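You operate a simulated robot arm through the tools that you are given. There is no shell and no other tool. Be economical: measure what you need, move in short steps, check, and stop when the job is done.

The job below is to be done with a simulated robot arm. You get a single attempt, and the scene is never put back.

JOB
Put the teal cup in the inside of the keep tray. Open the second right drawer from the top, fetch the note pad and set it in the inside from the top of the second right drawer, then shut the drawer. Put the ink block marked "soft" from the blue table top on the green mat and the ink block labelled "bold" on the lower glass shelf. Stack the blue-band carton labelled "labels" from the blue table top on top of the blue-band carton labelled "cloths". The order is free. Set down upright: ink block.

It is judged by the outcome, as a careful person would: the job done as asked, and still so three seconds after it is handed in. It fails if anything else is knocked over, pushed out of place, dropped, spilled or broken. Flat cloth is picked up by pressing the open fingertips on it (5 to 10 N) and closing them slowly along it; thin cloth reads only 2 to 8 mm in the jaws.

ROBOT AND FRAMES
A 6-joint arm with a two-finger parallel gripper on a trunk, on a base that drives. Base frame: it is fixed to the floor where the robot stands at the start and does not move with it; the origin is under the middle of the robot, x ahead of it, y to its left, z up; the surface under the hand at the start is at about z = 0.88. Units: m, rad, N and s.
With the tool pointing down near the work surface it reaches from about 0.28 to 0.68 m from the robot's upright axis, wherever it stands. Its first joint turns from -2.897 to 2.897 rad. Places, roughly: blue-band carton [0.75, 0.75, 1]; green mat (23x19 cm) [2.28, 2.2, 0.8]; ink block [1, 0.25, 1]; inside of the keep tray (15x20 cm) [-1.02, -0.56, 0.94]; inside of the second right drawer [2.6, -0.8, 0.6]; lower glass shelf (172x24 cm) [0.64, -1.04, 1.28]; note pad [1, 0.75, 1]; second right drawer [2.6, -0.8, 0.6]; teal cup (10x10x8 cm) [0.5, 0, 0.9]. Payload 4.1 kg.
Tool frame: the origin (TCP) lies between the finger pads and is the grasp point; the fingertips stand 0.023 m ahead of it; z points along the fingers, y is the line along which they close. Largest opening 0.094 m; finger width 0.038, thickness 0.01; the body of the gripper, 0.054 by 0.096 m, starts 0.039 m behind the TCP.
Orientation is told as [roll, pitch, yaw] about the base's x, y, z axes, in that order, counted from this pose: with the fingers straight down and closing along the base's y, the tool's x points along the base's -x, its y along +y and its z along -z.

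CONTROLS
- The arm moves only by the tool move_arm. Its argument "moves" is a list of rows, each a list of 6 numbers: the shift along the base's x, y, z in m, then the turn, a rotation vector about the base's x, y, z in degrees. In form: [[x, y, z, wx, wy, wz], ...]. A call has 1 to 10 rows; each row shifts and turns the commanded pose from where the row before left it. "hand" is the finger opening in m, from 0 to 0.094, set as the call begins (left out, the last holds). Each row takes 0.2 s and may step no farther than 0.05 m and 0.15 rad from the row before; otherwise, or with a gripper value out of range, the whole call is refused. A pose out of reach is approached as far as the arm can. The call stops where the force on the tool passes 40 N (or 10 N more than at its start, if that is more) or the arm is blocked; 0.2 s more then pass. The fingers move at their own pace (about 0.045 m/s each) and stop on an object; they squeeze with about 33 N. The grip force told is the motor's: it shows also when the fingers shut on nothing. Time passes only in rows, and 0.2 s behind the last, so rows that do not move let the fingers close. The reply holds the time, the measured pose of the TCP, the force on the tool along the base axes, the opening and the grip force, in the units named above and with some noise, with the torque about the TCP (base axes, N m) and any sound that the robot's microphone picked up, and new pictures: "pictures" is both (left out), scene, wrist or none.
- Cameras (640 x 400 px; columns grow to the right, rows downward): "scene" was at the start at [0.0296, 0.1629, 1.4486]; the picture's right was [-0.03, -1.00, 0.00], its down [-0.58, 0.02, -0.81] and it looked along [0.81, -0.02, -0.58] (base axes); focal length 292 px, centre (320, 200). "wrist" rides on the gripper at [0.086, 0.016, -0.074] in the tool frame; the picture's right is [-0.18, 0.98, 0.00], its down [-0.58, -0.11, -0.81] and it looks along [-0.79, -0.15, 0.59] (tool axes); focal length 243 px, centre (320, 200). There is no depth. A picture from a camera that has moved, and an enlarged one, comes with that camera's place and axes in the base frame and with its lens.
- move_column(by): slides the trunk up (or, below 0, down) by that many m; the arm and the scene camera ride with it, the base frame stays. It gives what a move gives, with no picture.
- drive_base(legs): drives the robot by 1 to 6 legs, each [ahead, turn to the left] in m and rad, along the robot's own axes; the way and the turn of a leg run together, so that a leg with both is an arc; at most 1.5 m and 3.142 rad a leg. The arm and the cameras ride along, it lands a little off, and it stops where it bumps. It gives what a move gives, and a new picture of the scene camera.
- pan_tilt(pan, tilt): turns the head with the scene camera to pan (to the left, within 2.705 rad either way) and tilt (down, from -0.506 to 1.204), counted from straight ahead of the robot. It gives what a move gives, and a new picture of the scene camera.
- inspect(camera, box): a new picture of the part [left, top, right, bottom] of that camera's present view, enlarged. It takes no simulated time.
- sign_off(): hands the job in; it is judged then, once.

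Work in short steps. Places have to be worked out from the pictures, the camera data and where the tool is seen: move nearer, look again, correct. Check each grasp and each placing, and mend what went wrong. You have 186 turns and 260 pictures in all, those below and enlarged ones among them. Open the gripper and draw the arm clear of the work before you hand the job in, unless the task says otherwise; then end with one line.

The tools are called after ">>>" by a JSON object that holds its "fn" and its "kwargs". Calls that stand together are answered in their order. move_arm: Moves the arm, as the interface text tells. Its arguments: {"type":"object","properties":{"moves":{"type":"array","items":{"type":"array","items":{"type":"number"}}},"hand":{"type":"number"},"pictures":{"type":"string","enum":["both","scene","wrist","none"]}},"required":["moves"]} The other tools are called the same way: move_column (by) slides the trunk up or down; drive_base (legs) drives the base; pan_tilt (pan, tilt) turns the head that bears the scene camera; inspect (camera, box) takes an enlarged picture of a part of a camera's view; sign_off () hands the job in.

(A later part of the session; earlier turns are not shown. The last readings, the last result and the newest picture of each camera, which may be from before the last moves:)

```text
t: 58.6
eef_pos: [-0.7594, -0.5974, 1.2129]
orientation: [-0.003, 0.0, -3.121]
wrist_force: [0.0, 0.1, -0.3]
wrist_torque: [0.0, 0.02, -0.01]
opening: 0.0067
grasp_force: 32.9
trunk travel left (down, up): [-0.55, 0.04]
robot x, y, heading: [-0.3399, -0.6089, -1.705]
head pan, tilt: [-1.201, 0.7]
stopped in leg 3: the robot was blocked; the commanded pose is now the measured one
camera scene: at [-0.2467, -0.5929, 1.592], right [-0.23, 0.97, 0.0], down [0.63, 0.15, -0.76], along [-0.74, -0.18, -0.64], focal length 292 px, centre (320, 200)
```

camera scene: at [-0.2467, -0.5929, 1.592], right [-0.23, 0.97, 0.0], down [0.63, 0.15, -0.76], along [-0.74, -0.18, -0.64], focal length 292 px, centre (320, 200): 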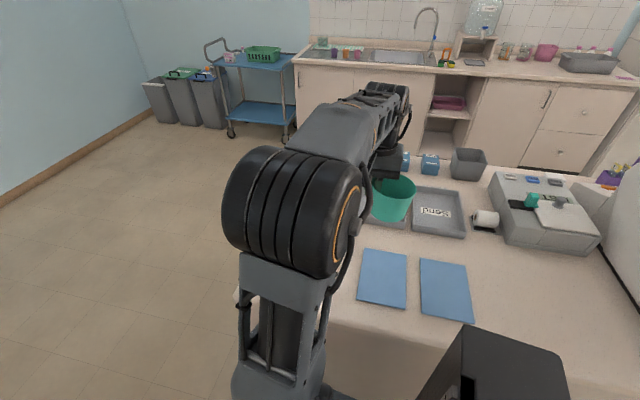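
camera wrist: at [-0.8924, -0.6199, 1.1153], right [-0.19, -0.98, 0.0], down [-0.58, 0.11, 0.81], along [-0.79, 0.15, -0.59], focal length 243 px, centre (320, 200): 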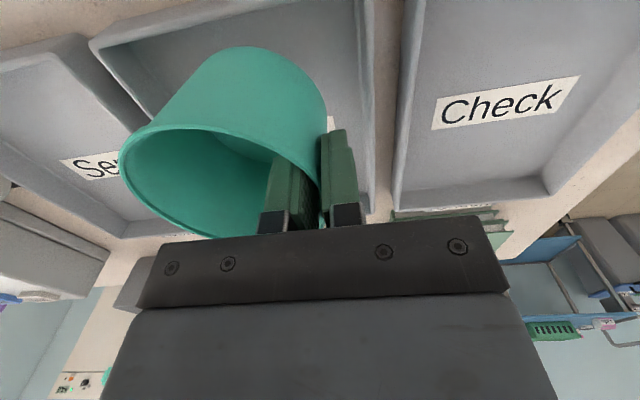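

The corner touched the bench. Straighten, go ahead, then reverse in with a gentle S (rear overhang is shorter).

>>> {"fn": "drive_base", "kwargs": {"legs": [[0, 0.134], [0.3, 0], [-0.15, 0.13], [-0.15, -0.13]]}}

```text
t: 61.2
eef_pos: [-0.7577, -0.8808, 1.2146]
orientation: [0.0, 0.004, -3.01]
wrist_force: [-0.6, -0.3, 0.5]
wrist_torque: [0.0, 0.02, -0.01]
opening: 0.0069
grasp_force: 33.1
trunk travel left (down, up): [-0.55, 0.04]
robot x, y, heading: [-0.3328, -0.8499, -1.762]
head pan, tilt: [-1.201, 0.7]
stopped in leg 2: the robot was blocked; the commanded pose is now the measured one
camera scene: at [-0.2395, -0.8362, 1.592], right [-0.18, 0.98, 0.0], down [0.63, 0.11, -0.76], along [-0.75, -0.14, -0.64], focal length 292 px, centre (320, 200)
```

scene: 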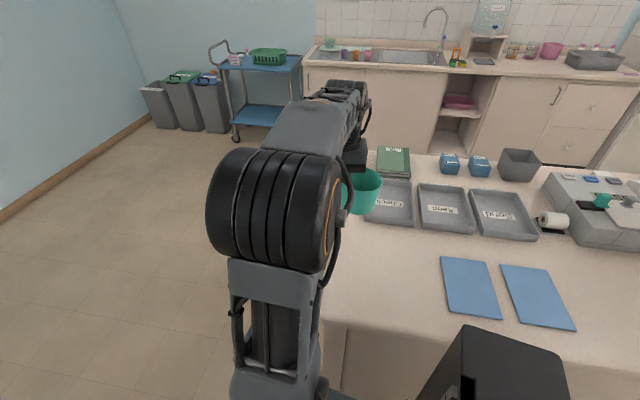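

The bench ends at y≈-0.91, and approaching from that end gives a shorter reach. Straighten and go ahead past the end.

>>> {"fn": "drive_base", "kwargs": {"legs": [[0, 0.25], [0.3, -0.05]]}}

```text
t: 64.1
eef_pos: [-0.7332, -1.2586, 1.2123]
orientation: [-0.001, 0.002, -2.82]
wrist_force: [0.0, -1.2, 0.2]
wrist_torque: [-0.03, 0.0, -0.03]
opening: 0.0068
grasp_force: 32.8
trunk travel left (down, up): [-0.55, 0.04]
robot x, y, heading: [-0.3271, -1.1437, -1.565]
head pan, tilt: [-1.201, 0.7]
camera scene: at [-0.2362, -1.1166, 1.592], right [-0.37, 0.93, 0.0], down [0.6, 0.24, -0.76], along [-0.71, -0.28, -0.64], focal length 292 px, centre (320, 200)
```

scene: 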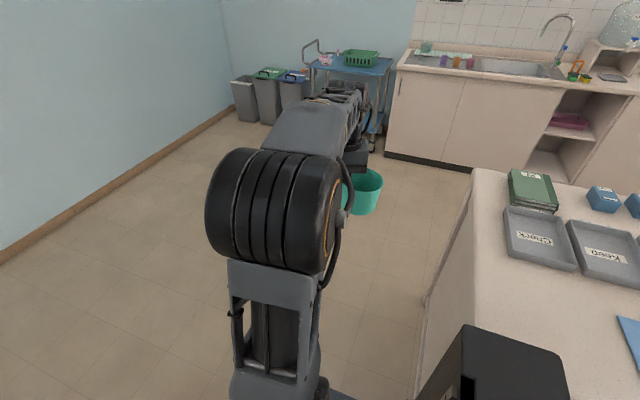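

Now turn to face -x and drive alongside the bench end.

>>> {"fn": "drive_base", "kwargs": {"legs": [[0.075, 0], [0, -1.571], [0.68, 0]]}}

```text
t: 72.4
eef_pos: [-1.1206, -0.7991, 1.2124]
orientation: [-0.002, 0.0, 1.879]
wrist_force: [-0.7, 0.7, -0.7]
wrist_torque: [0.03, 0.02, 0.0]
opening: 0.0066
grasp_force: 33.2
trunk travel left (down, up): [-0.55, 0.04]
robot x, y, heading: [-1.0144, -1.2095, 3.131]
head pan, tilt: [-1.201, 0.7]
camera scene: at [-0.9812, -1.2968, 1.592], right [0.94, 0.35, 0.0], down [0.23, -0.6, -0.76], along [-0.27, 0.72, -0.64], focal length 292 px, centre (320, 200)
```

scene: 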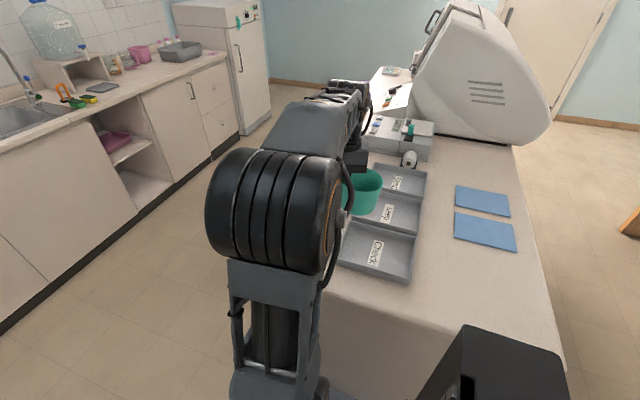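

Rotate the tool square, and extend over the Keep tray, still high.

>>> {"fn": "move_arm", "kwargs": {"moves": [[0.015, 0.03, 0, 0, 0, -6], [0.015, 0.04, -0.02, 0, 0, -6], [0.015, 0.04, -0.03, 0, 0, -5.6], [0, 0.04, -0.03, 0, 0, 0], [0, 0.04, -0.03, 0, 0, 0], [0, 0.02, -0.02, 0, 0, 0], [0, 0, 0, 0, 0, 0]]}}

```text
refused: row 3 steps farther than a row can; nothing moved
```

Same path with slightly smaller steps.

>>> {"fn": "move_arm", "kwargs": {"moves": [[0.015, 0.03, 0, 0, 0, -6], [0.015, 0.035, -0.02, 0, 0, -6], [0.015, 0.035, -0.025, 0, 0, -5.6], [0, 0.035, -0.03, 0, 0, 0], [0, 0.035, -0.03, 0, 0, 0], [0, 0.03, -0.03, 0, 0, 0], [0, 0.02, -0.01, 0, 0, 0], [0, 0, 0, 0, 0, 0]]}}

```text
t: 74.2
eef_pos: [-1.0777, -0.5774, 1.0684]
orientation: [-0.001, 0.004, 1.571]
wrist_force: [0.7, 0.0, -0.4]
wrist_torque: [0.0, -0.01, -0.03]
opening: 0.0066
grasp_force: 33.1
trunk travel left (down, up): [-0.55, 0.04]
robot x, y, heading: [-1.0115, -1.207, 3.128]
head pan, tilt: [-1.201, 0.7]
camera scene: at [-0.9808, -1.2966, 1.592], right [0.94, 0.35, 0.0], down [0.23, -0.6, -0.76], along [-0.27, 0.72, -0.64], focal length 292 px, centre (320, 200)
camera wrist: at [-1.0944, -0.6618, 1.143], right [-0.98, 0.18, 0.0], down [0.11, 0.58, 0.81], along [0.15, 0.79, -0.59], focal length 243 px, centre (320, 200)
```

scene: 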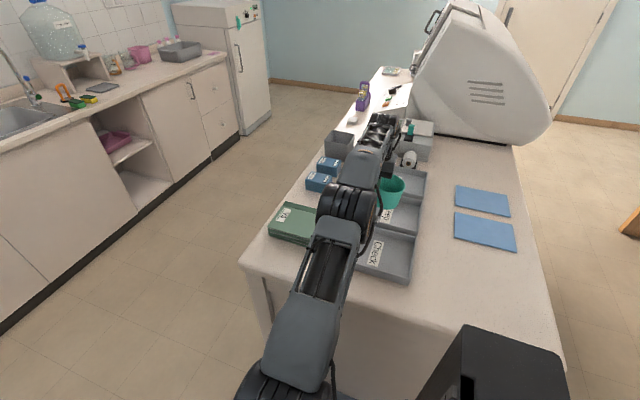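
wrist: 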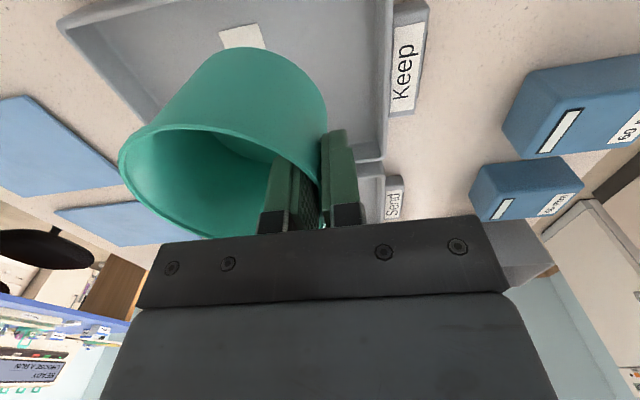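

Tray spans x −0.916…−1.131, y −0.633…−0.472; the cup is inside these. Nudge +y 1.5 cm and lower to contact.

>>> {"fn": "move_arm", "kwargs": {"moves": [[0, 0.015, -0.02, 0, 0, 0], [0, 0, -0.02, 0, 0, 0], [0, 0, -0.015, 0, 0, 0], [0, 0, 0, 0, 0, 0]], "pictures": "wrist"}}

```text
t: 75.2
eef_pos: [-1.0743, -0.5621, 1.0133]
orientation: [-0.002, 0.003, 1.571]
wrist_force: [1.5, -0.1, 0.6]
wrist_torque: [0.03, 0.01, -0.01]
opening: 0.0067
grasp_force: 33.0
trunk travel left (down, up): [-0.55, 0.04]
robot x, y, heading: [-1.0099, -1.2104, 3.13]
head pan, tilt: [-1.201, 0.7]
camera wrist: at [-1.0925, -0.6468, 1.0874], right [-0.98, 0.18, 0.0], down [0.11, 0.58, 0.81], along [0.15, 0.79, -0.59], focal length 243 px, centre (320, 200)
```

wrist: 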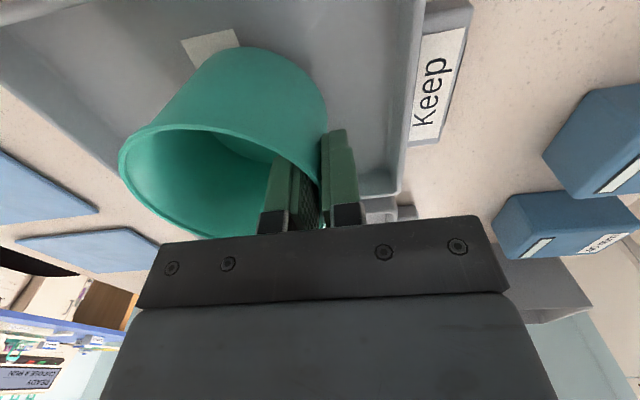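

Cup is inside the tray footprint. Lower in small steps until contact.

>>> {"fn": "move_arm", "kwargs": {"moves": [[0, 0, -0.008, 0, 0, 0], [0, 0, -0.006, 0, 0, 0], [0, 0, -0.006, 0, 0, 0], [0, 0, -0.005, 0, 0, 0], [0, 0, 0, 0, 0, 0]], "pictures": "wrist"}}

```text
t: 76.1
eef_pos: [-1.0766, -0.5605, 1.0042]
orientation: [-0.002, -0.017, 1.572]
wrist_force: [0.6, -2.0, 16.4]
wrist_torque: [-0.42, -1.24, -0.1]
opening: 0.0082
grasp_force: 32.5
trunk travel left (down, up): [-0.55, 0.04]
robot x, y, heading: [-1.0116, -1.208, 3.134]
head pan, tilt: [-1.201, 0.7]
stopped in row 4: the force on the tool passed its limit at 44 N (the readings are from after the stop); the commanded pose is now the measured one
camera wrist: at [-1.0929, -0.6472, 1.0759], right [-0.98, 0.18, 0.0], down [0.11, 0.57, 0.82], along [0.15, 0.8, -0.58], focal length 243 px, centre (320, 200)
```

wrist: 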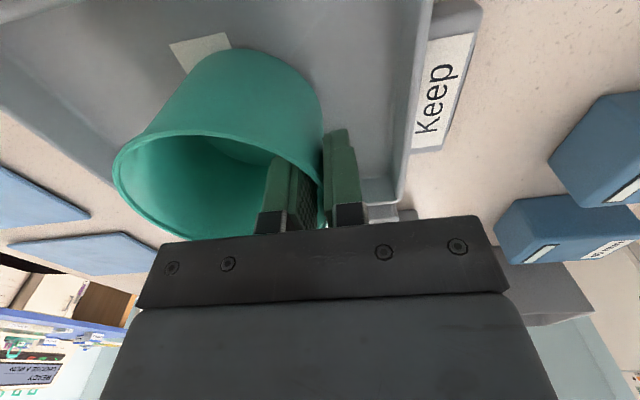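

Contact with the tray floor. Open the fingers and rise.

>>> {"fn": "move_arm", "kwargs": {"moves": [[0, 0, 0.001, 0, 0, 0], [0, 0, 0, 0, 0, 0], [0, 0, 0, 0, 0, 0]], "hand": 0.035, "pictures": "wrist"}}

>>> {"fn": "move_arm", "kwargs": {"moves": [[0, 0, 0.02, 0, 0, 0], [0, 0, 0.03, 0, 0, 0], [0, 0, 0.04, 0, 0, 0], [0, -0.01, 0.04, 0, 0, 0], [0, -0.03, 0.03, 0, 0, 0], [0, -0.04, 0.02, 0, 0, 0]]}}

```text
t: 76.9
eef_pos: [-1.0771, -0.5615, 1.0006]
orientation: [0.001, -0.007, 1.573]
wrist_force: [0.6, -1.1, 0.1]
wrist_torque: [0.01, 0.0, 0.02]
opening: 0.0351
grasp_force: 0.0
trunk travel left (down, up): [-0.55, 0.04]
robot x, y, heading: [-1.0091, -1.2097, 3.134]
head pan, tilt: [-1.201, 0.7]
camera wrist: at [-1.0932, -0.6465, 1.073], right [-0.98, 0.18, 0.0], down [0.11, 0.57, 0.81], along [0.15, 0.8, -0.58], focal length 243 px, centre (320, 200)
```

wrist: 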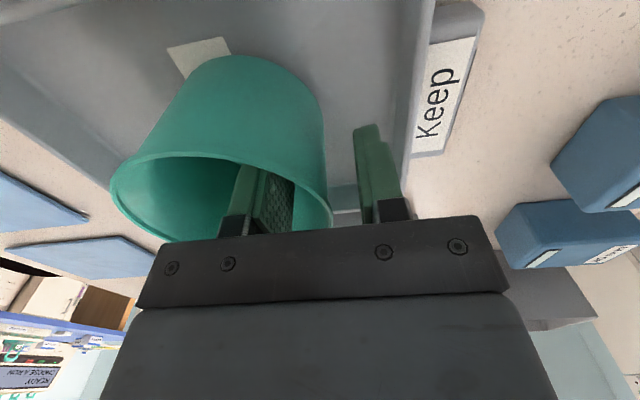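

```text
t: 78.3
eef_pos: [-1.0746, -0.5911, 1.1549]
orientation: [0.0, -0.006, 1.572]
wrist_force: [0.0, -0.1, -0.5]
wrist_torque: [-0.03, -0.02, 0.05]
opening: 0.035
grasp_force: 0.1
out of reach, approached as far as the arm can: row 3, 5, 6
trunk travel left (down, up): [-0.55, 0.04]
robot x, y, heading: [-1.0149, -1.2092, 3.134]
head pan, tilt: [-1.201, 0.7]
camera scene: at [-0.9809, -1.2966, 1.592], right [0.94, 0.35, 0.0], down [0.23, -0.6, -0.76], along [-0.27, 0.72, -0.64], focal length 292 px, centre (320, 200)
camera wrist: at [-1.0924, -0.6769, 1.2275], right [-0.98, 0.18, 0.0], down [0.11, 0.58, 0.81], along [0.15, 0.8, -0.59], focal length 243 px, centre (320, 200)
```

scene: 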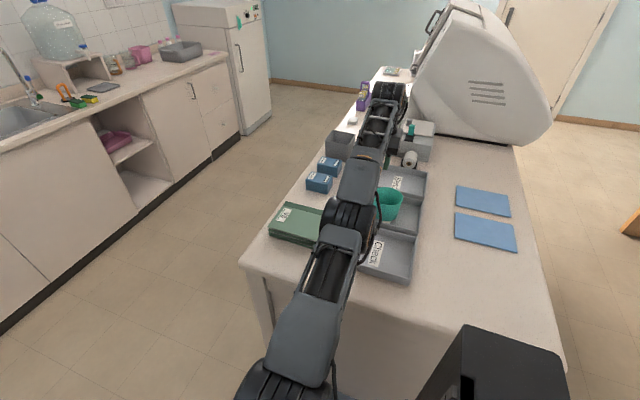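
wrist: 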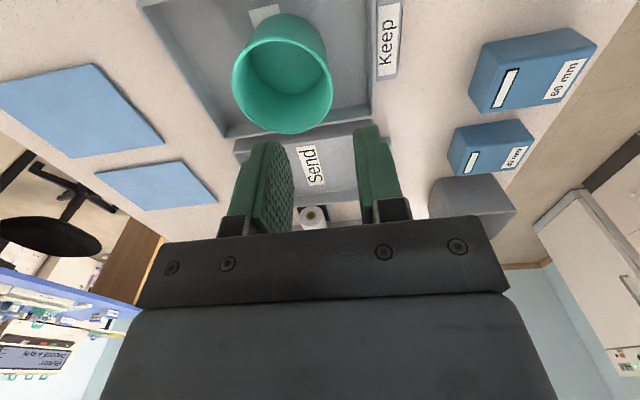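

Cup is upright in the Keep tray. Retract and swing the arm back to the front.

>>> {"fn": "move_arm", "kwargs": {"moves": [[0, -0.045, 0.01, 0, 0, 0], [0, -0.045, 0.01, 0, 0, 0], [0, -0.045, 0.01, 0, 0, 0], [0, -0.045, 0.01, 0, 0, 0], [0, -0.045, 0.01, 0, 0, 0], [0, -0.043, 0, 0, 0, 0]], "pictures": "none"}}

>>> {"fn": "move_arm", "kwargs": {"moves": [[-0.044, -0.0104, 0, 0, 0, 8.1], [-0.0423, -0.016, 0, 0, 0, 8.1], [-0.0399, -0.0211, 0, 0, 0, 8.1], [-0.0369, -0.0261, 0, 0, 0, 8.1], [-0.0333, -0.0306, 0, 0, 0, 8.1], [-0.0292, -0.0345, 0, 0, 0, 8.1], [-0.0245, -0.038, 0, 0, 0, 8.1], [-0.0195, -0.0408, 0, 0, 0, 8.1], [-0.0141, -0.0429, 0, 0, 0, 8.1], [-0.0086, -0.0444, 0, 0, 0, 8.1]], "pictures": "scene"}}

```text
t: 79.7
eef_pos: [-1.0761, -0.5907, 1.1531]
orientation: [0.0, -0.008, 1.571]
wrist_force: [-0.2, 0.4, 0.4]
wrist_torque: [-0.02, -0.01, -0.02]
opening: 0.0351
grasp_force: 0.0
out of reach, approached as far as the arm can: row 1, 2, 3, 4, 5, 6
trunk travel left (down, up): [-0.55, 0.04]
robot x, y, heading: [-1.0141, -1.2066, 3.134]
head pan, tilt: [-1.201, 0.7]
```

```text
t: 81.9
eef_pos: [-1.3907, -0.7577, 1.2457]
orientation: [-0.002, -0.011, 2.919]
wrist_force: [-0.6, 0.9, 0.1]
wrist_torque: [-0.06, -0.02, -0.01]
opening: 0.0352
grasp_force: 0.1
out of reach, approached as far as the arm can: row 1, 2, 3, 4, 5, 6, 7, 8, 9
trunk travel left (down, up): [-0.55, 0.04]
robot x, y, heading: [-1.0127, -1.2093, 3.132]
head pan, tilt: [-1.201, 0.7]
camera scene: at [-0.9829, -1.2943, 1.5921], right [0.94, 0.35, 0.0], down [0.23, -0.6, -0.76], along [-0.27, 0.71, -0.65], focal length 292 px, centre (320, 200)
```

scene: 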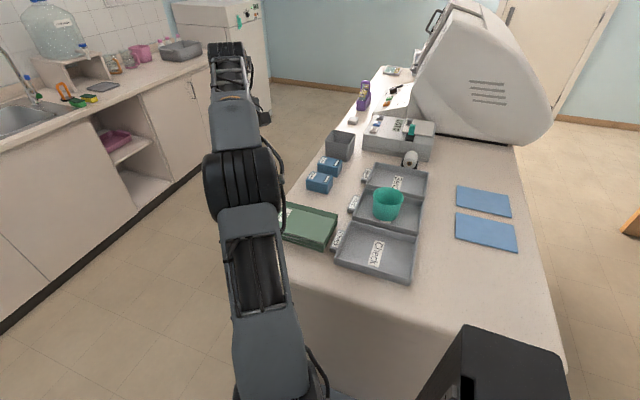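

Cup verified in tray. The arm stuck at max reach; retract it toward the axis.

>>> {"fn": "move_arm", "kwargs": {"moves": [[0.02, -0.03, -0.02, 0, 0, 0], [0.02, -0.03, -0.02, 0, 0, 0], [0.02, -0.04, 0, 0, 0, 0], [0.02, -0.04, 0, 0, 0, 0], [0.02, -0.04, 0, 0, 0, 4], [0.01, -0.04, 0, 0, 0, 4], [0, -0.045, 0, 0, 0, 3], [0, -0.045, 0, 0, 0, 0], [0, -0.045, 0, 0, 0, 0]], "pictures": "scene"}}

```text
t: 83.9
eef_pos: [-1.28, -1.1185, 1.2033]
orientation: [-0.001, -0.006, 3.109]
wrist_force: [-0.5, 0.2, -0.1]
wrist_torque: [0.02, 0.05, -0.01]
opening: 0.0351
grasp_force: 0.2
trunk travel left (down, up): [-0.55, 0.04]
robot x, y, heading: [-1.0119, -1.2047, 3.135]
head pan, tilt: [-1.201, 0.7]
camera scene: at [-0.9806, -1.2971, 1.592], right [0.94, 0.35, 0.0], down [0.23, -0.6, -0.77], along [-0.27, 0.72, -0.64], focal length 292 px, centre (320, 200)
```

scene: 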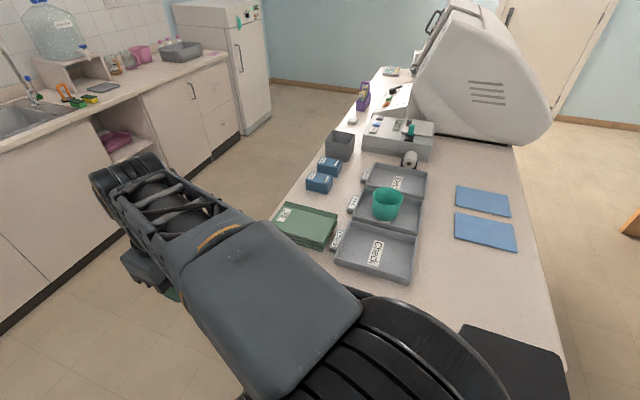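

Now reverse, turn to +y and drive up the corridor to the desk's left side.

>>> {"fn": "drive_base", "kwargs": {"legs": [[-0.92, 0], [0, -1.564], [1.4, 0], [0.9, 0]]}}

>>> {"fn": "pan_tilt", "kwargs": {"pan": -1.0, "tilt": 0.6}}

```text
t: 103.4
eef_pos: [-0.0649, 1.3613, 1.2045]
orientation: [-0.001, -0.008, 1.564]
wrist_force: [0.1, 0.1, 0.2]
wrist_torque: [-0.02, 0.0, -0.01]
opening: 0.0351
grasp_force: 0.0
trunk travel left (down, up): [-0.55, 0.04]
robot x, y, heading: [-0.1464, 1.0927, 1.594]
head pan, tilt: [-1.201, 0.7]
camera scene: at [-0.2321, 1.0573, 1.592], right [0.38, -0.93, 0.0], down [-0.6, -0.24, -0.76], along [0.71, 0.29, -0.64], focal length 292 px, centre (320, 200)
```

scene: 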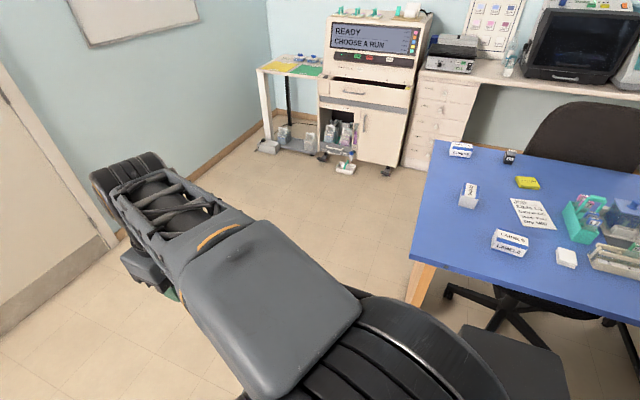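

```text
t: 104.1
eef_pos: [-0.0639, 1.3618, 1.2055]
orientation: [0.0, -0.009, 1.563]
wrist_force: [-0.5, -0.3, -0.6]
wrist_torque: [0.0, 0.01, 0.01]
opening: 0.035
grasp_force: 0.0
trunk travel left (down, up): [-0.55, 0.04]
robot x, y, heading: [-0.1487, 1.0894, 1.593]
head pan, tilt: [-1.0, 0.6]
camera scene: at [-0.2372, 1.074, 1.6006], right [0.56, -0.83, 0.0], down [-0.47, -0.31, -0.82], along [0.69, 0.46, -0.57], focal length 292 px, centre (320, 200)
```

scene: 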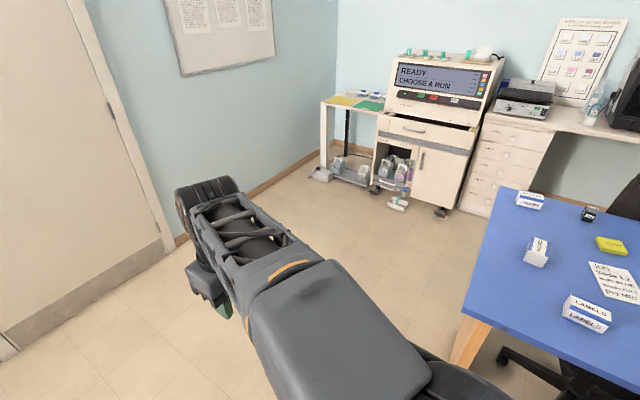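

Desk left edge is y≈1.02; LABELS ≈(0.57,0.74), CLOTHS ≈(0.76,0.865). Drive alongside the left edge facing +x.

>>> {"fn": "drive_base", "kwargs": {"legs": [[0.24, 0], [0, -1.593], [0.8, 0]]}}

>>> {"fn": "pan_tilt", "kwargs": {"pan": -1.2, "tilt": 0.75}}

```text
t: 113.6
eef_pos: [0.9098, 1.2397, 1.2039]
orientation: [0.001, -0.01, -0.03]
wrist_force: [0.0, -0.1, 0.1]
wrist_torque: [0.01, -0.02, -0.03]
opening: 0.0352
grasp_force: 0.0
trunk travel left (down, up): [-0.55, 0.04]
robot x, y, heading: [0.6372, 1.3286, -0.005]
head pan, tilt: [-1.0, 0.6]
camera scene: at [0.6291, 1.4202, 1.6006], right [-0.84, -0.54, 0.0], down [-0.3, 0.48, -0.83], along [0.44, -0.7, -0.56], focal length 292 px, centre (320, 200)
```

scene: 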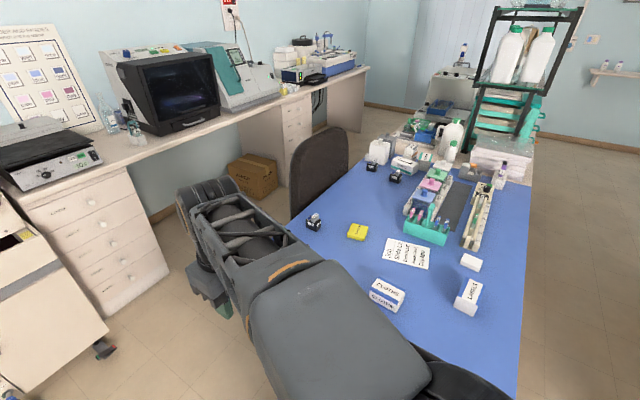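

```text
t: 114.3
eef_pos: [0.9085, 1.2395, 1.204]
orientation: [0.0, -0.009, -0.03]
wrist_force: [0.3, 0.0, 0.4]
wrist_torque: [-0.02, -0.04, 0.02]
opening: 0.035
grasp_force: 0.0
trunk travel left (down, up): [-0.55, 0.04]
robot x, y, heading: [0.643, 1.3299, -0.006]
head pan, tilt: [-1.201, 0.75]
camera scene: at [0.6111, 1.4174, 1.5878], right [-0.93, -0.36, 0.0], down [-0.24, 0.64, -0.73], along [0.26, -0.68, -0.68], focal length 292 px, centre (320, 200)
```

scene: 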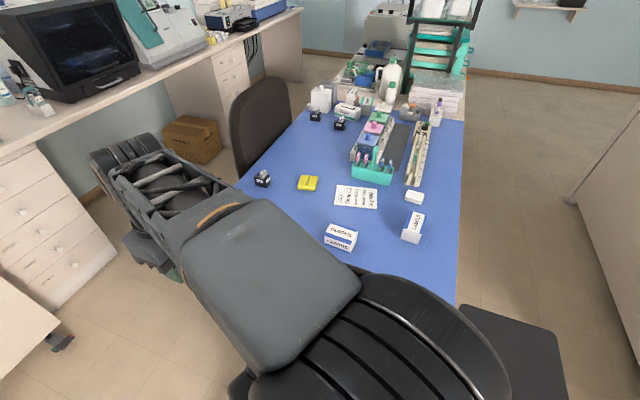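

Zoom on the inks, pad and cartons.

>>> {"fn": "inspect", "kwargs": {"camera": "scene", "box": [290, 80, 370, 140]}}

>>> {"fn": "inspect", "kwargs": {"camera": "scene", "box": [240, 160, 440, 280]}}

>>> {"fn": "inspect", "kwargs": {"camera": "scene", "box": [150, 10, 310, 130]}}

```text
6.67 times, centred on (330, 110) of scene
camera zoom: at [0.6111, 1.4174, 1.5878], right [-0.93, -0.36, 0.0], down [-0.24, 0.64, -0.73], along [0.26, -0.68, -0.68], focal length 1949 px, centre (253, 800)
```

zoom: 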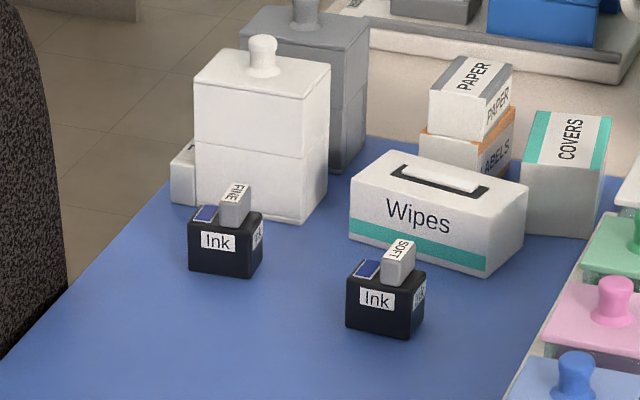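

```text
3.20 times, centred on (340, 220) of scene
camera zoom: at [0.6111, 1.4174, 1.5878], right [-0.93, -0.36, 0.0], down [-0.24, 0.64, -0.73], along [0.26, -0.68, -0.68], focal length 936 px, centre (256, 136)
```

zoom: 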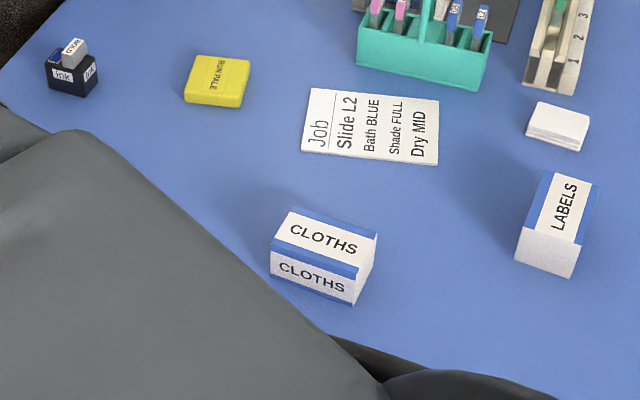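

```text
3.33 times, centred on (230, 70) of scene
camera zoom: at [0.6111, 1.4174, 1.5878], right [-0.93, -0.36, 0.0], down [-0.24, 0.64, -0.73], along [0.26, -0.68, -0.68], focal length 975 px, centre (620, 633)
```

zoom: 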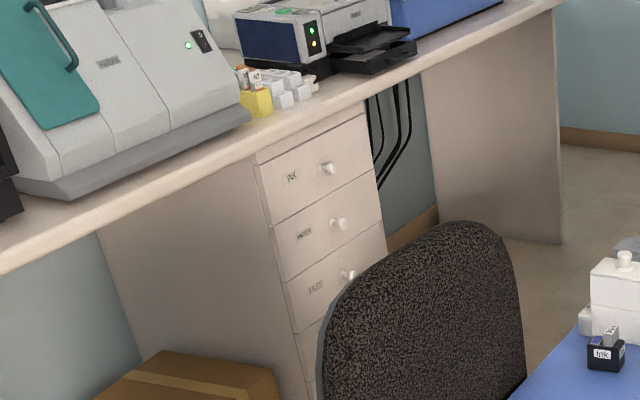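

SOFT ink is at ≈(0.965,0.23). Both cartons are ≈8.7×5 cm. Swing the arm to the right over the desk.

>>> {"fn": "move_arm", "kwargs": {"moves": [[0.0012, -0.0382, 0, 0, 0, -8.3], [-0.0058, -0.0415, 0, 0, 0, -8.3], [-0.0122, -0.042, 0, 0, 0, -8.3], [-0.0222, -0.0378, 0, 0, 0, -8.3], [-0.0278, -0.0354, 0, 0, 0, -8.3], [-0.0331, -0.0324, 0, 0, 0, -8.3], [-0.0381, -0.0284, 0, 0, 0, -8.3], [-0.0426, -0.0236, 0, 0, 0, -8.3], [-0.0466, -0.0178, 0, 0, 0, -8.3], [-0.047, -0.012, 0, 0, 0, -8.3]], "hand": 0.085, "pictures": "none"}}

>>> {"fn": "move_arm", "kwargs": {"moves": [[-0.02, -0.03, -0.03, 0, 0, -8], [-0.02, -0.04, -0.02, 0, 0, -2], [-0.02, -0.035, -0.02, 0, 0, 0], [0, 0, 0, 0, 0, 0]]}}

```text
t: 116.5
eef_pos: [0.6311, 0.9298, 1.2043]
orientation: [0.001, -0.008, -1.479]
wrist_force: [-0.1, 1.0, 0.2]
wrist_torque: [0.02, 0.02, -0.03]
opening: 0.0848
grasp_force: 0.0
trunk travel left (down, up): [-0.55, 0.04]
robot x, y, heading: [0.637, 1.3294, -0.005]
head pan, tilt: [-1.201, 0.75]
```

```text
t: 117.5
eef_pos: [0.5762, 0.8255, 1.1332]
orientation: [0.002, -0.009, -1.654]
wrist_force: [0.4, -0.4, 0.4]
wrist_torque: [0.02, -0.03, 0.0]
opening: 0.0851
grasp_force: 0.1
trunk travel left (down, up): [-0.55, 0.04]
robot x, y, heading: [0.6371, 1.3274, -0.003]
head pan, tilt: [-1.201, 0.75]
camera scene: at [0.6108, 1.4172, 1.5878], right [-0.93, -0.36, 0.0], down [-0.24, 0.64, -0.73], along [0.26, -0.68, -0.68], focal length 292 px, centre (320, 200)
camera wrist: at [0.5977, 0.9115, 1.2068], right [0.96, -0.26, 0.0], down [-0.16, -0.56, 0.81], along [-0.21, -0.78, -0.59], focal length 243 px, centre (320, 200)
```

scene: 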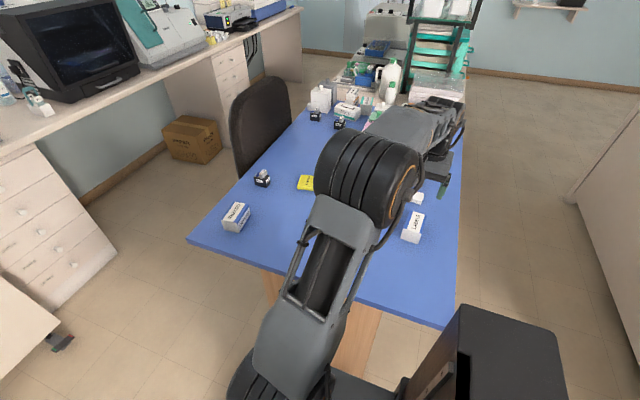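
wrist: 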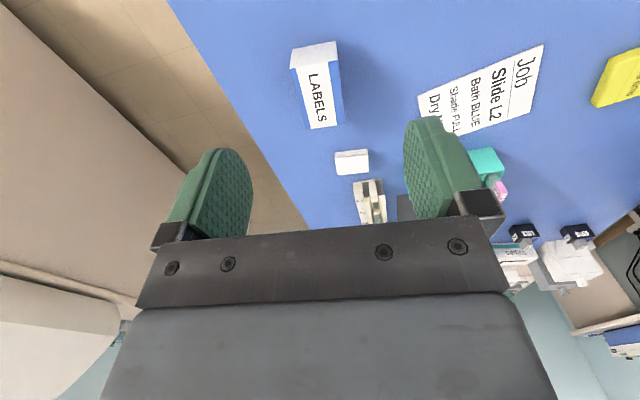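

LABELS centre ≈ (0.554,0.751), rotated 7°. Align above it and check.

>>> {"fn": "move_arm", "kwargs": {"moves": [[-0.011, -0.037, -0.025, 0, 0, -2.2], [-0.011, -0.0375, -0.025, 0, 0, 0], [0, 0, -0.045, 0, 0, 0], [0, 0, -0.03, 0, 0, 0], [0, 0, 0, 0, 0, 0]]}}

```text
t: 118.8
eef_pos: [0.5553, 0.7505, 1.0084]
orientation: [0.0, -0.009, -1.691]
wrist_force: [-0.3, -0.4, -0.5]
wrist_torque: [0.0, 0.01, -0.02]
opening: 0.0848
grasp_force: 0.1
trunk travel left (down, up): [-0.55, 0.04]
robot x, y, heading: [0.6382, 1.3285, -0.005]
head pan, tilt: [-1.201, 0.75]
camera scene: at [0.6109, 1.4171, 1.5878], right [-0.93, -0.36, 0.0], down [-0.24, 0.64, -0.73], along [0.26, -0.68, -0.68], focal length 292 px, centre (320, 200)
camera wrist: at [0.5803, 0.8365, 1.0813], right [0.95, -0.3, 0.0], down [-0.18, -0.56, 0.81], along [-0.24, -0.77, -0.59], focal length 243 px, centre (320, 200)
```

scene: 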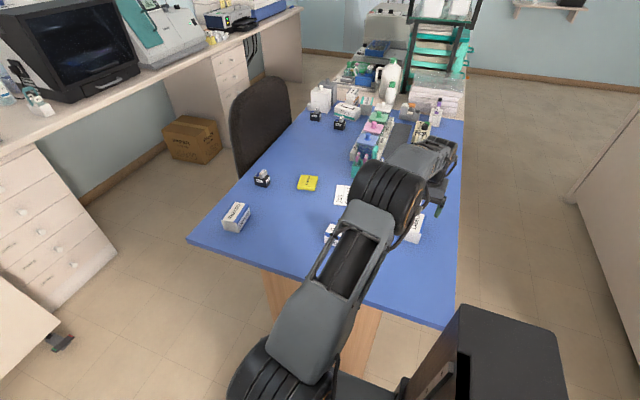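
wrist: 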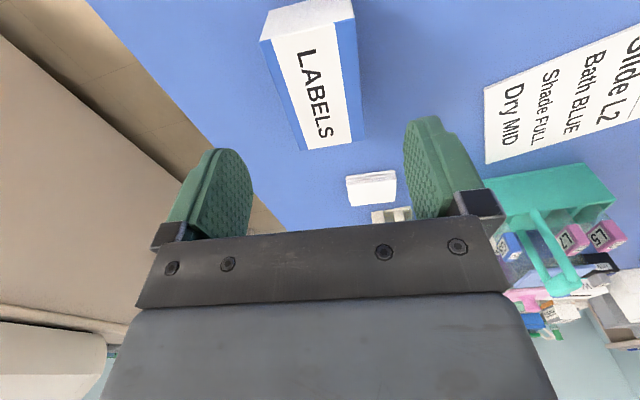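

Well centred. Descend to z≈0.915 and close.

>>> {"fn": "move_arm", "kwargs": {"moves": [[0, 0, -0.04, 0, 0, 0], [0, 0, -0.035, 0, 0, 0], [0, 0, -0.018, 0, 0, 0], [0, 0, 0, 0, 0, 0]], "pictures": "wrist"}}

>>> {"fn": "move_arm", "kwargs": {"moves": [[0, 0, 0, 0, 0, 0], [0, 0, 0, 0, 0, 0], [0, 0, 0, 0, 0, 0], [0, 0, 0, 0, 0, 0]], "hand": 0.03, "pictures": "wrist"}}

```text
t: 119.8
eef_pos: [0.5545, 0.7511, 0.9142]
orientation: [0.001, -0.009, -1.693]
wrist_force: [-0.1, 0.1, 0.3]
wrist_torque: [0.01, 0.03, 0.02]
opening: 0.0847
grasp_force: 0.1
trunk travel left (down, up): [-0.55, 0.04]
robot x, y, heading: [0.6364, 1.3281, -0.0]
head pan, tilt: [-1.201, 0.75]
camera wrist: at [0.5787, 0.8371, 0.9883], right [0.95, -0.3, 0.0], down [-0.18, -0.56, 0.81], along [-0.24, -0.77, -0.58], focal length 243 px, centre (320, 200)
```

wrist: 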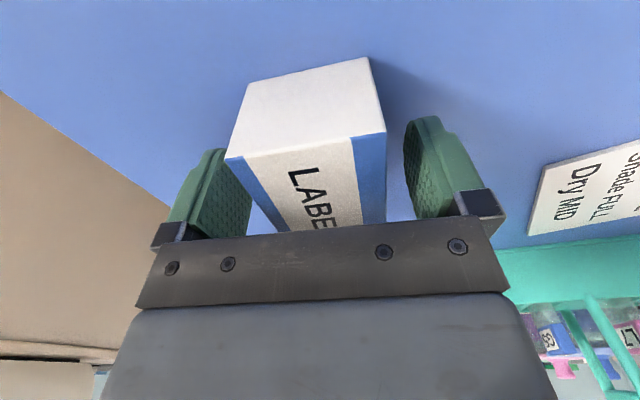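

```text
t: 120.8
eef_pos: [0.554, 0.7521, 0.9157]
orientation: [0.0, -0.008, -1.691]
wrist_force: [1.3, -0.6, -0.2]
wrist_torque: [-0.01, 0.0, -0.03]
opening: 0.0545
grasp_force: 33.0
trunk travel left (down, up): [-0.55, 0.04]
robot x, y, heading: [0.6373, 1.3299, -0.002]
head pan, tilt: [-1.201, 0.75]
camera wrist: at [0.5788, 0.8372, 0.9886], right [0.95, -0.3, 0.0], down [-0.18, -0.56, 0.81], along [-0.24, -0.77, -0.59], focal length 243 px, centre (320, 200)
```

wrist: 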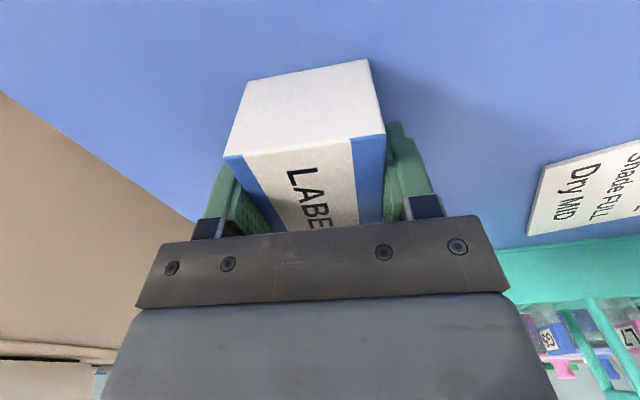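

Held. Lift and turn toward alignment with CLOTHS while moving above it.

>>> {"fn": "move_arm", "kwargs": {"moves": [[0, 0, 0.03, 0, 0, 0], [0, 0, 0.045, 0, 0, 0], [0, 0, 0.045, 0, 0, 0], [0, 0, 0.03, 0, 0, 0], [0.015, 0.01, 0, 0, 0, 8.5], [0.015, 0.01, 0, 0, 0, 8.5], [0.015, 0.01, 0, 0, 0, 8.5], [0.015, 0.01, 0, 0, 0, 8.5]], "pictures": "wrist"}}

>>> {"fn": "move_arm", "kwargs": {"moves": [[0.015, 0.01, 0, 0, 0, 8.5], [0.015, 0.01, 0, 0, 0, 8.5], [0.015, 0.01, 0, 0, 0, 8.5], [0.015, 0.01, 0, 0, 0, 8.5], [0.015, 0.01, 0, 0, 0, 8.5], [0.015, 0.01, 0, 0, 0, 8.5], [0.01, 0.01, 0, 0, 0, 8.5]]}}

```text
t: 122.5
eef_pos: [0.6113, 0.7902, 1.0659]
orientation: [0.0, -0.008, -1.095]
wrist_force: [0.2, 0.5, 0.4]
wrist_torque: [-0.02, -0.01, 0.01]
opening: 0.0546
grasp_force: 32.8
trunk travel left (down, up): [-0.55, 0.04]
robot x, y, heading: [0.6392, 1.3325, -0.004]
head pan, tilt: [-1.201, 0.75]
camera wrist: at [0.5856, 0.8767, 1.1397], right [0.96, 0.29, 0.0], down [0.17, -0.56, 0.81], along [0.23, -0.78, -0.58], focal length 243 px, centre (320, 200)
```

wrist: 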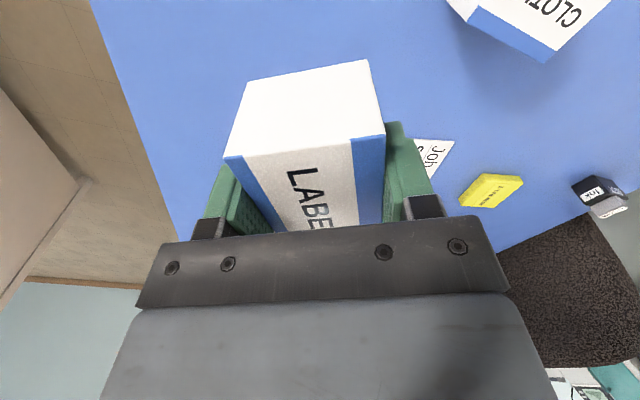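

```text
t: 124.2
eef_pos: [0.7121, 0.861, 1.0669]
orientation: [0.001, -0.01, -0.056]
wrist_force: [0.0, -1.1, -0.8]
wrist_torque: [0.0, -0.01, -0.03]
opening: 0.0543
grasp_force: 33.4
trunk travel left (down, up): [-0.55, 0.04]
robot x, y, heading: [0.6407, 1.331, -0.003]
head pan, tilt: [-1.201, 0.75]
camera scene: at [0.6111, 1.4174, 1.5877], right [-0.93, -0.36, 0.0], down [-0.24, 0.64, -0.73], along [0.26, -0.68, -0.68], focal length 292 px, centre (320, 200)
camera wrist: at [0.625, 0.8834, 1.1399], right [0.24, 0.97, 0.0], down [0.57, -0.14, 0.81], along [0.79, -0.19, -0.58], focal length 243 px, centre (320, 200)
```

scene: 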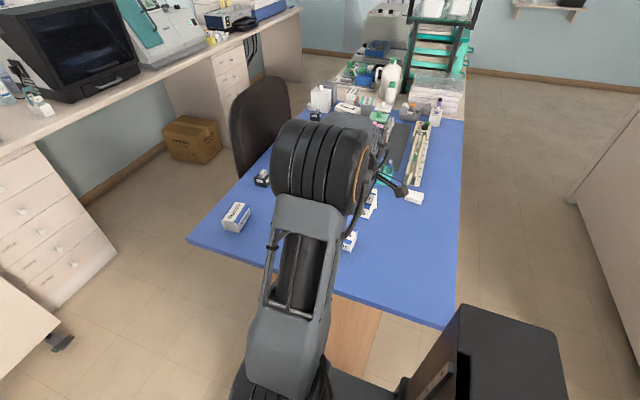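
wrist: 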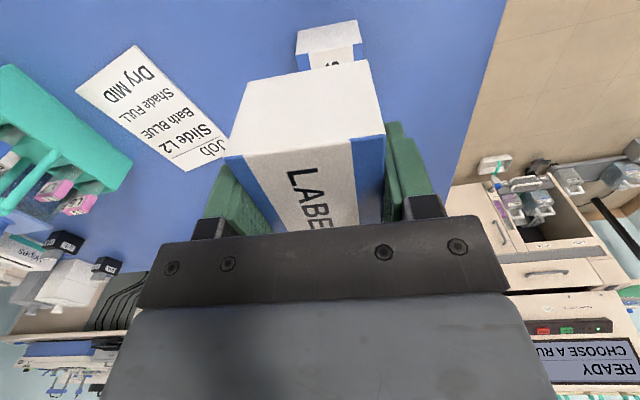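

CLOTHS centre ≈ (0.750,0.866), angle ≈ -5°. Align and lower near it.

>>> {"fn": "move_arm", "kwargs": {"moves": [[0.02, 0.002, 0, 0, 0, -1.8], [0.018, 0.003, 0, 0, 0, 0], [0, 0, -0.03, 0, 0, 0], [0, 0, -0.022, 0, 0, 0], [0, 0, 0, 0, 0, 0]]}}

>>> {"fn": "inspect", "kwargs": {"camera": "scene", "box": [300, 180, 420, 260]}}

```text
t: 125.3
eef_pos: [0.7505, 0.8656, 1.0159]
orientation: [0.0, -0.007, -0.09]
wrist_force: [-0.1, 0.4, -0.4]
wrist_torque: [-0.01, 0.0, 0.0]
opening: 0.0546
grasp_force: 33.0
trunk travel left (down, up): [-0.55, 0.04]
robot x, y, heading: [0.6389, 1.331, -0.007]
head pan, tilt: [-1.201, 0.75]
camera scene: at [0.6111, 1.4173, 1.5878], right [-0.93, -0.36, 0.0], down [-0.24, 0.64, -0.73], along [0.26, -0.68, -0.68], focal length 292 px, centre (320, 200)
camera wrist: at [0.6645, 0.8917, 1.0891], right [0.27, 0.96, 0.0], down [0.56, -0.16, 0.81], along [0.78, -0.22, -0.59], focal length 243 px, centre (320, 200)
```

scene: 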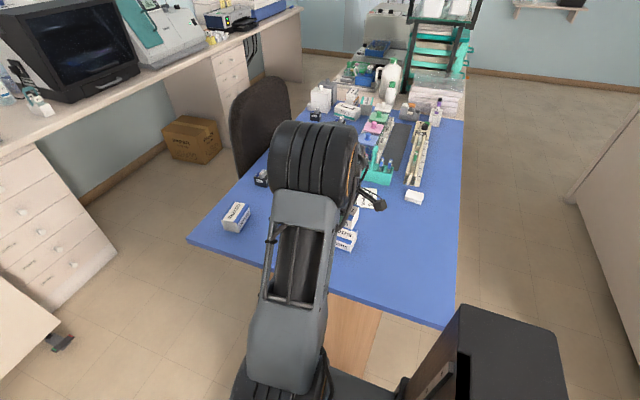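
wrist: 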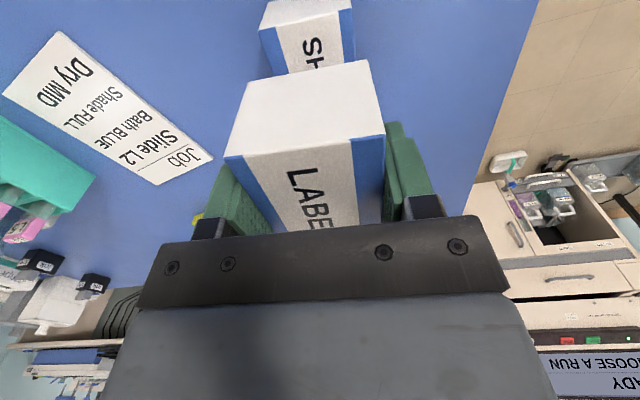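

```text
5.00 times, centred on (360, 220) of scene
camera zoom: at [0.6111, 1.4173, 1.5878], right [-0.93, -0.36, 0.0], down [-0.24, 0.64, -0.73], along [0.26, -0.68, -0.68], focal length 1462 px, centre (120, 100)
```

zoom: 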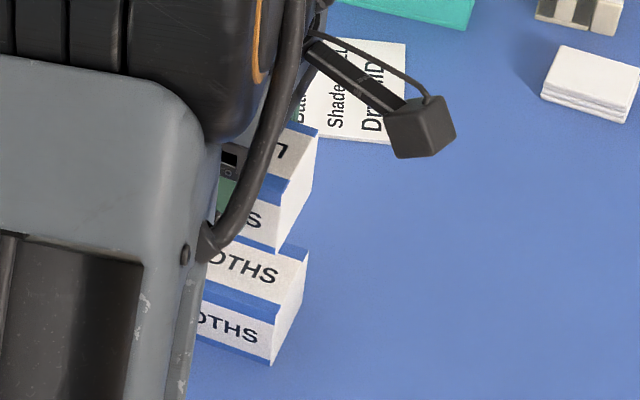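

Aligned within a few mm. Lower to contact slowly.

>>> {"fn": "move_arm", "kwargs": {"moves": [[0, 0, -0.02, 0, 0, 0], [0, 0, -0.008, 0, 0, 0], [0, 0, -0.005, 0, 0, 0], [0, 0, -0.005, 0, 0, 0], [0, 0, -0.004, 0, 0, 0], [0, 0, -0.004, 0, 0, 0], [0, 0, 0, 0, 0, 0]], "pictures": "wrist"}}

```text
t: 127.0
eef_pos: [0.7497, 0.8669, 0.969]
orientation: [0.001, -0.008, -0.09]
wrist_force: [0.2, 0.2, -0.9]
wrist_torque: [-0.01, 0.0, 0.0]
opening: 0.0545
grasp_force: 33.4
trunk travel left (down, up): [-0.55, 0.04]
robot x, y, heading: [0.6393, 1.3297, -0.003]
head pan, tilt: [-1.201, 0.75]
camera wrist: at [0.6639, 0.8921, 1.0416], right [0.27, 0.96, 0.0], down [0.56, -0.16, 0.81], along [0.78, -0.22, -0.58], focal length 243 px, centre (320, 200)
```

wrist: 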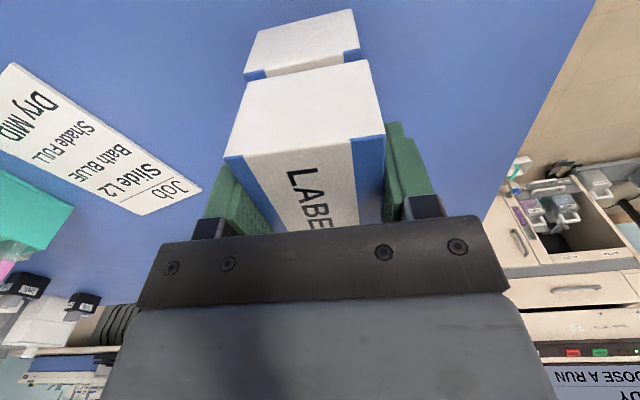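

No contact yet; continue in 3 mm steps.

>>> {"fn": "move_arm", "kwargs": {"moves": [[0, 0, -0.003, 0, 0, 0], [0, 0, -0.003, 0, 0, 0], [0, 0, -0.003, 0, 0, 0], [0, 0, -0.003, 0, 0, 0], [0, 0, 0, 0, 0, 0]], "pictures": "wrist"}}

```text
t: 128.2
eef_pos: [0.7496, 0.8664, 0.9589]
orientation: [-0.005, -0.012, -0.093]
wrist_force: [0.8, -0.2, 34.4]
wrist_torque: [0.1, -0.07, 0.02]
opening: 0.0546
grasp_force: 33.2
trunk travel left (down, up): [-0.55, 0.04]
robot x, y, heading: [0.6368, 1.3294, -0.006]
head pan, tilt: [-1.201, 0.75]
camera wrist: at [0.6637, 0.8927, 1.0315], right [0.27, 0.96, 0.0], down [0.56, -0.16, 0.81], along [0.78, -0.22, -0.58], focal length 243 px, centre (320, 200)
```

wrist: 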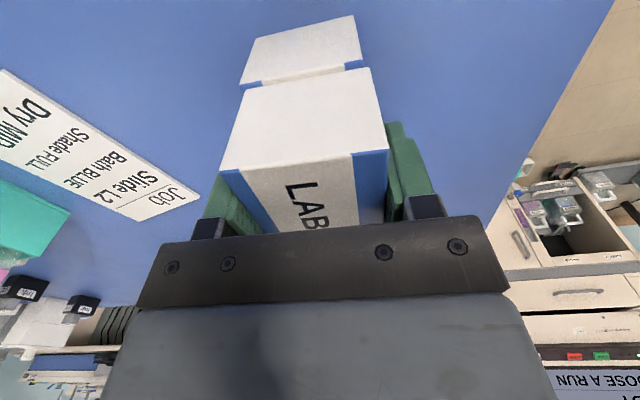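

Stacked with contact. Relieve, release and rise.

>>> {"fn": "move_arm", "kwargs": {"moves": [[0, 0, 0.002, 0, 0, 0], [0, 0, 0, 0, 0, 0], [0, 0, 0, 0, 0, 0]], "hand": 0.085, "pictures": "none"}}

>>> {"fn": "move_arm", "kwargs": {"moves": [[0, 0, 0.03, 0, 0, 0], [0, 0, 0.045, 0, 0, 0], [0, 0, 0.045, 0, 0, 0], [0, 0.02, 0.045, 0, 0, 0], [0, 0.03, 0.035, 0, 0, 0], [0, 0.03, 0.02, 0, 0, 0], [0, 0, 0, 0, 0, 0]]}}

```text
t: 128.9
eef_pos: [0.7503, 0.8667, 0.957]
orientation: [0.001, -0.008, -0.09]
wrist_force: [1.0, -0.2, -0.2]
wrist_torque: [-0.04, -0.02, 0.03]
opening: 0.085
grasp_force: 0.1
trunk travel left (down, up): [-0.55, 0.04]
robot x, y, heading: [0.635, 1.3292, -0.001]
head pan, tilt: [-1.201, 0.75]
```

```text
t: 130.6
eef_pos: [0.7481, 0.946, 1.1812]
orientation: [0.001, -0.007, -0.088]
wrist_force: [0.2, 0.1, 0.1]
wrist_torque: [-0.03, 0.03, -0.02]
opening: 0.0851
grasp_force: 0.1
trunk travel left (down, up): [-0.55, 0.04]
robot x, y, heading: [0.6408, 1.3248, -0.002]
head pan, tilt: [-1.201, 0.75]
camera scene: at [0.611, 1.4174, 1.5877], right [-0.93, -0.36, 0.0], down [-0.24, 0.64, -0.73], along [0.26, -0.68, -0.68], focal length 292 px, centre (320, 200)
camera wrist: at [0.6616, 0.9709, 1.2538], right [0.27, 0.96, 0.0], down [0.56, -0.16, 0.81], along [0.78, -0.22, -0.59], focal length 243 px, centre (320, 200)
```

scene: 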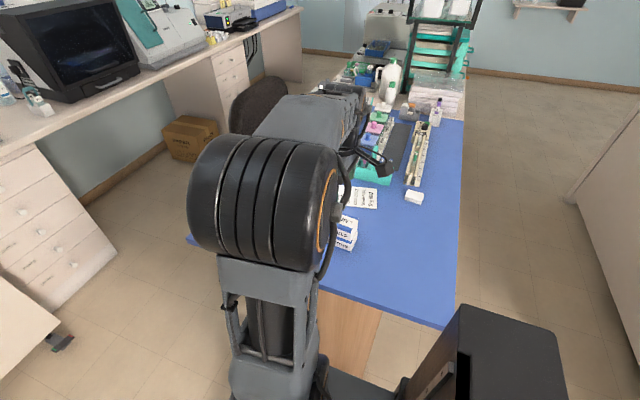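
wrist: 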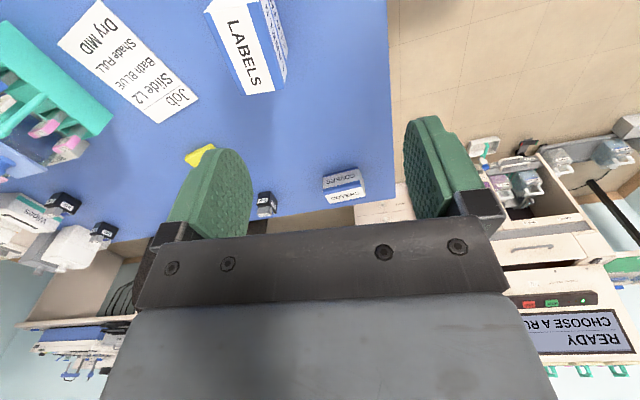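

LABELS is stacked on CLOTHS. Next BOLD ink at ≈(1.107,0.708): drive ahead along the desk's left edge, closing in slightly.

>>> {"fn": "drive_base", "kwargs": {"legs": [[0.23, -0.14], [0.23, 0.14]]}}

```text
t: 133.6
eef_pos: [1.2051, 0.9108, 1.1804]
orientation: [0.001, -0.006, -0.091]
wrist_force: [0.4, -0.2, 0.3]
wrist_torque: [0.01, -0.01, 0.02]
opening: 0.0851
grasp_force: 0.2
trunk travel left (down, up): [-0.55, 0.04]
robot x, y, heading: [1.097, 1.2947, -0.007]
head pan, tilt: [-1.201, 0.75]
camera scene: at [1.0685, 1.3832, 1.5878], right [-0.93, -0.36, 0.0], down [-0.24, 0.64, -0.73], along [0.26, -0.68, -0.68], focal length 292 px, centre (320, 200)
```

scene: 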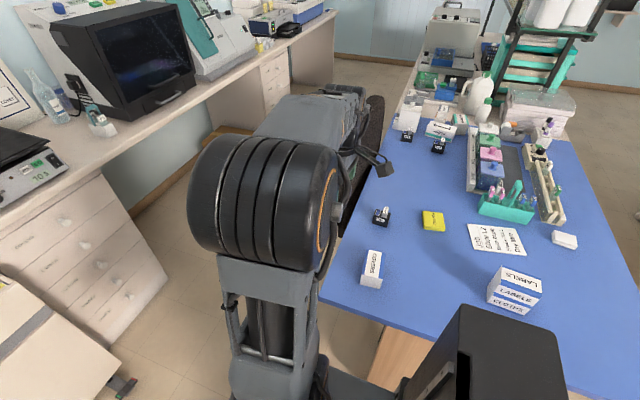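

Stack is good. Zoom BOLD and pad.

>>> {"fn": "inspect", "kwargs": {"camera": "scene", "box": [360, 195, 456, 255]}}

```text
6.67 times, centred on (408, 225) of scene
camera zoom: at [1.0685, 1.3832, 1.5878], right [-0.93, -0.36, 0.0], down [-0.24, 0.64, -0.73], along [0.26, -0.68, -0.68], focal length 1949 px, centre (-267, 33)
```

zoom: 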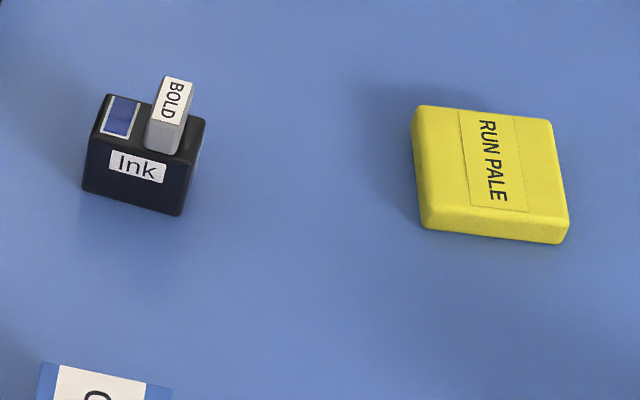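

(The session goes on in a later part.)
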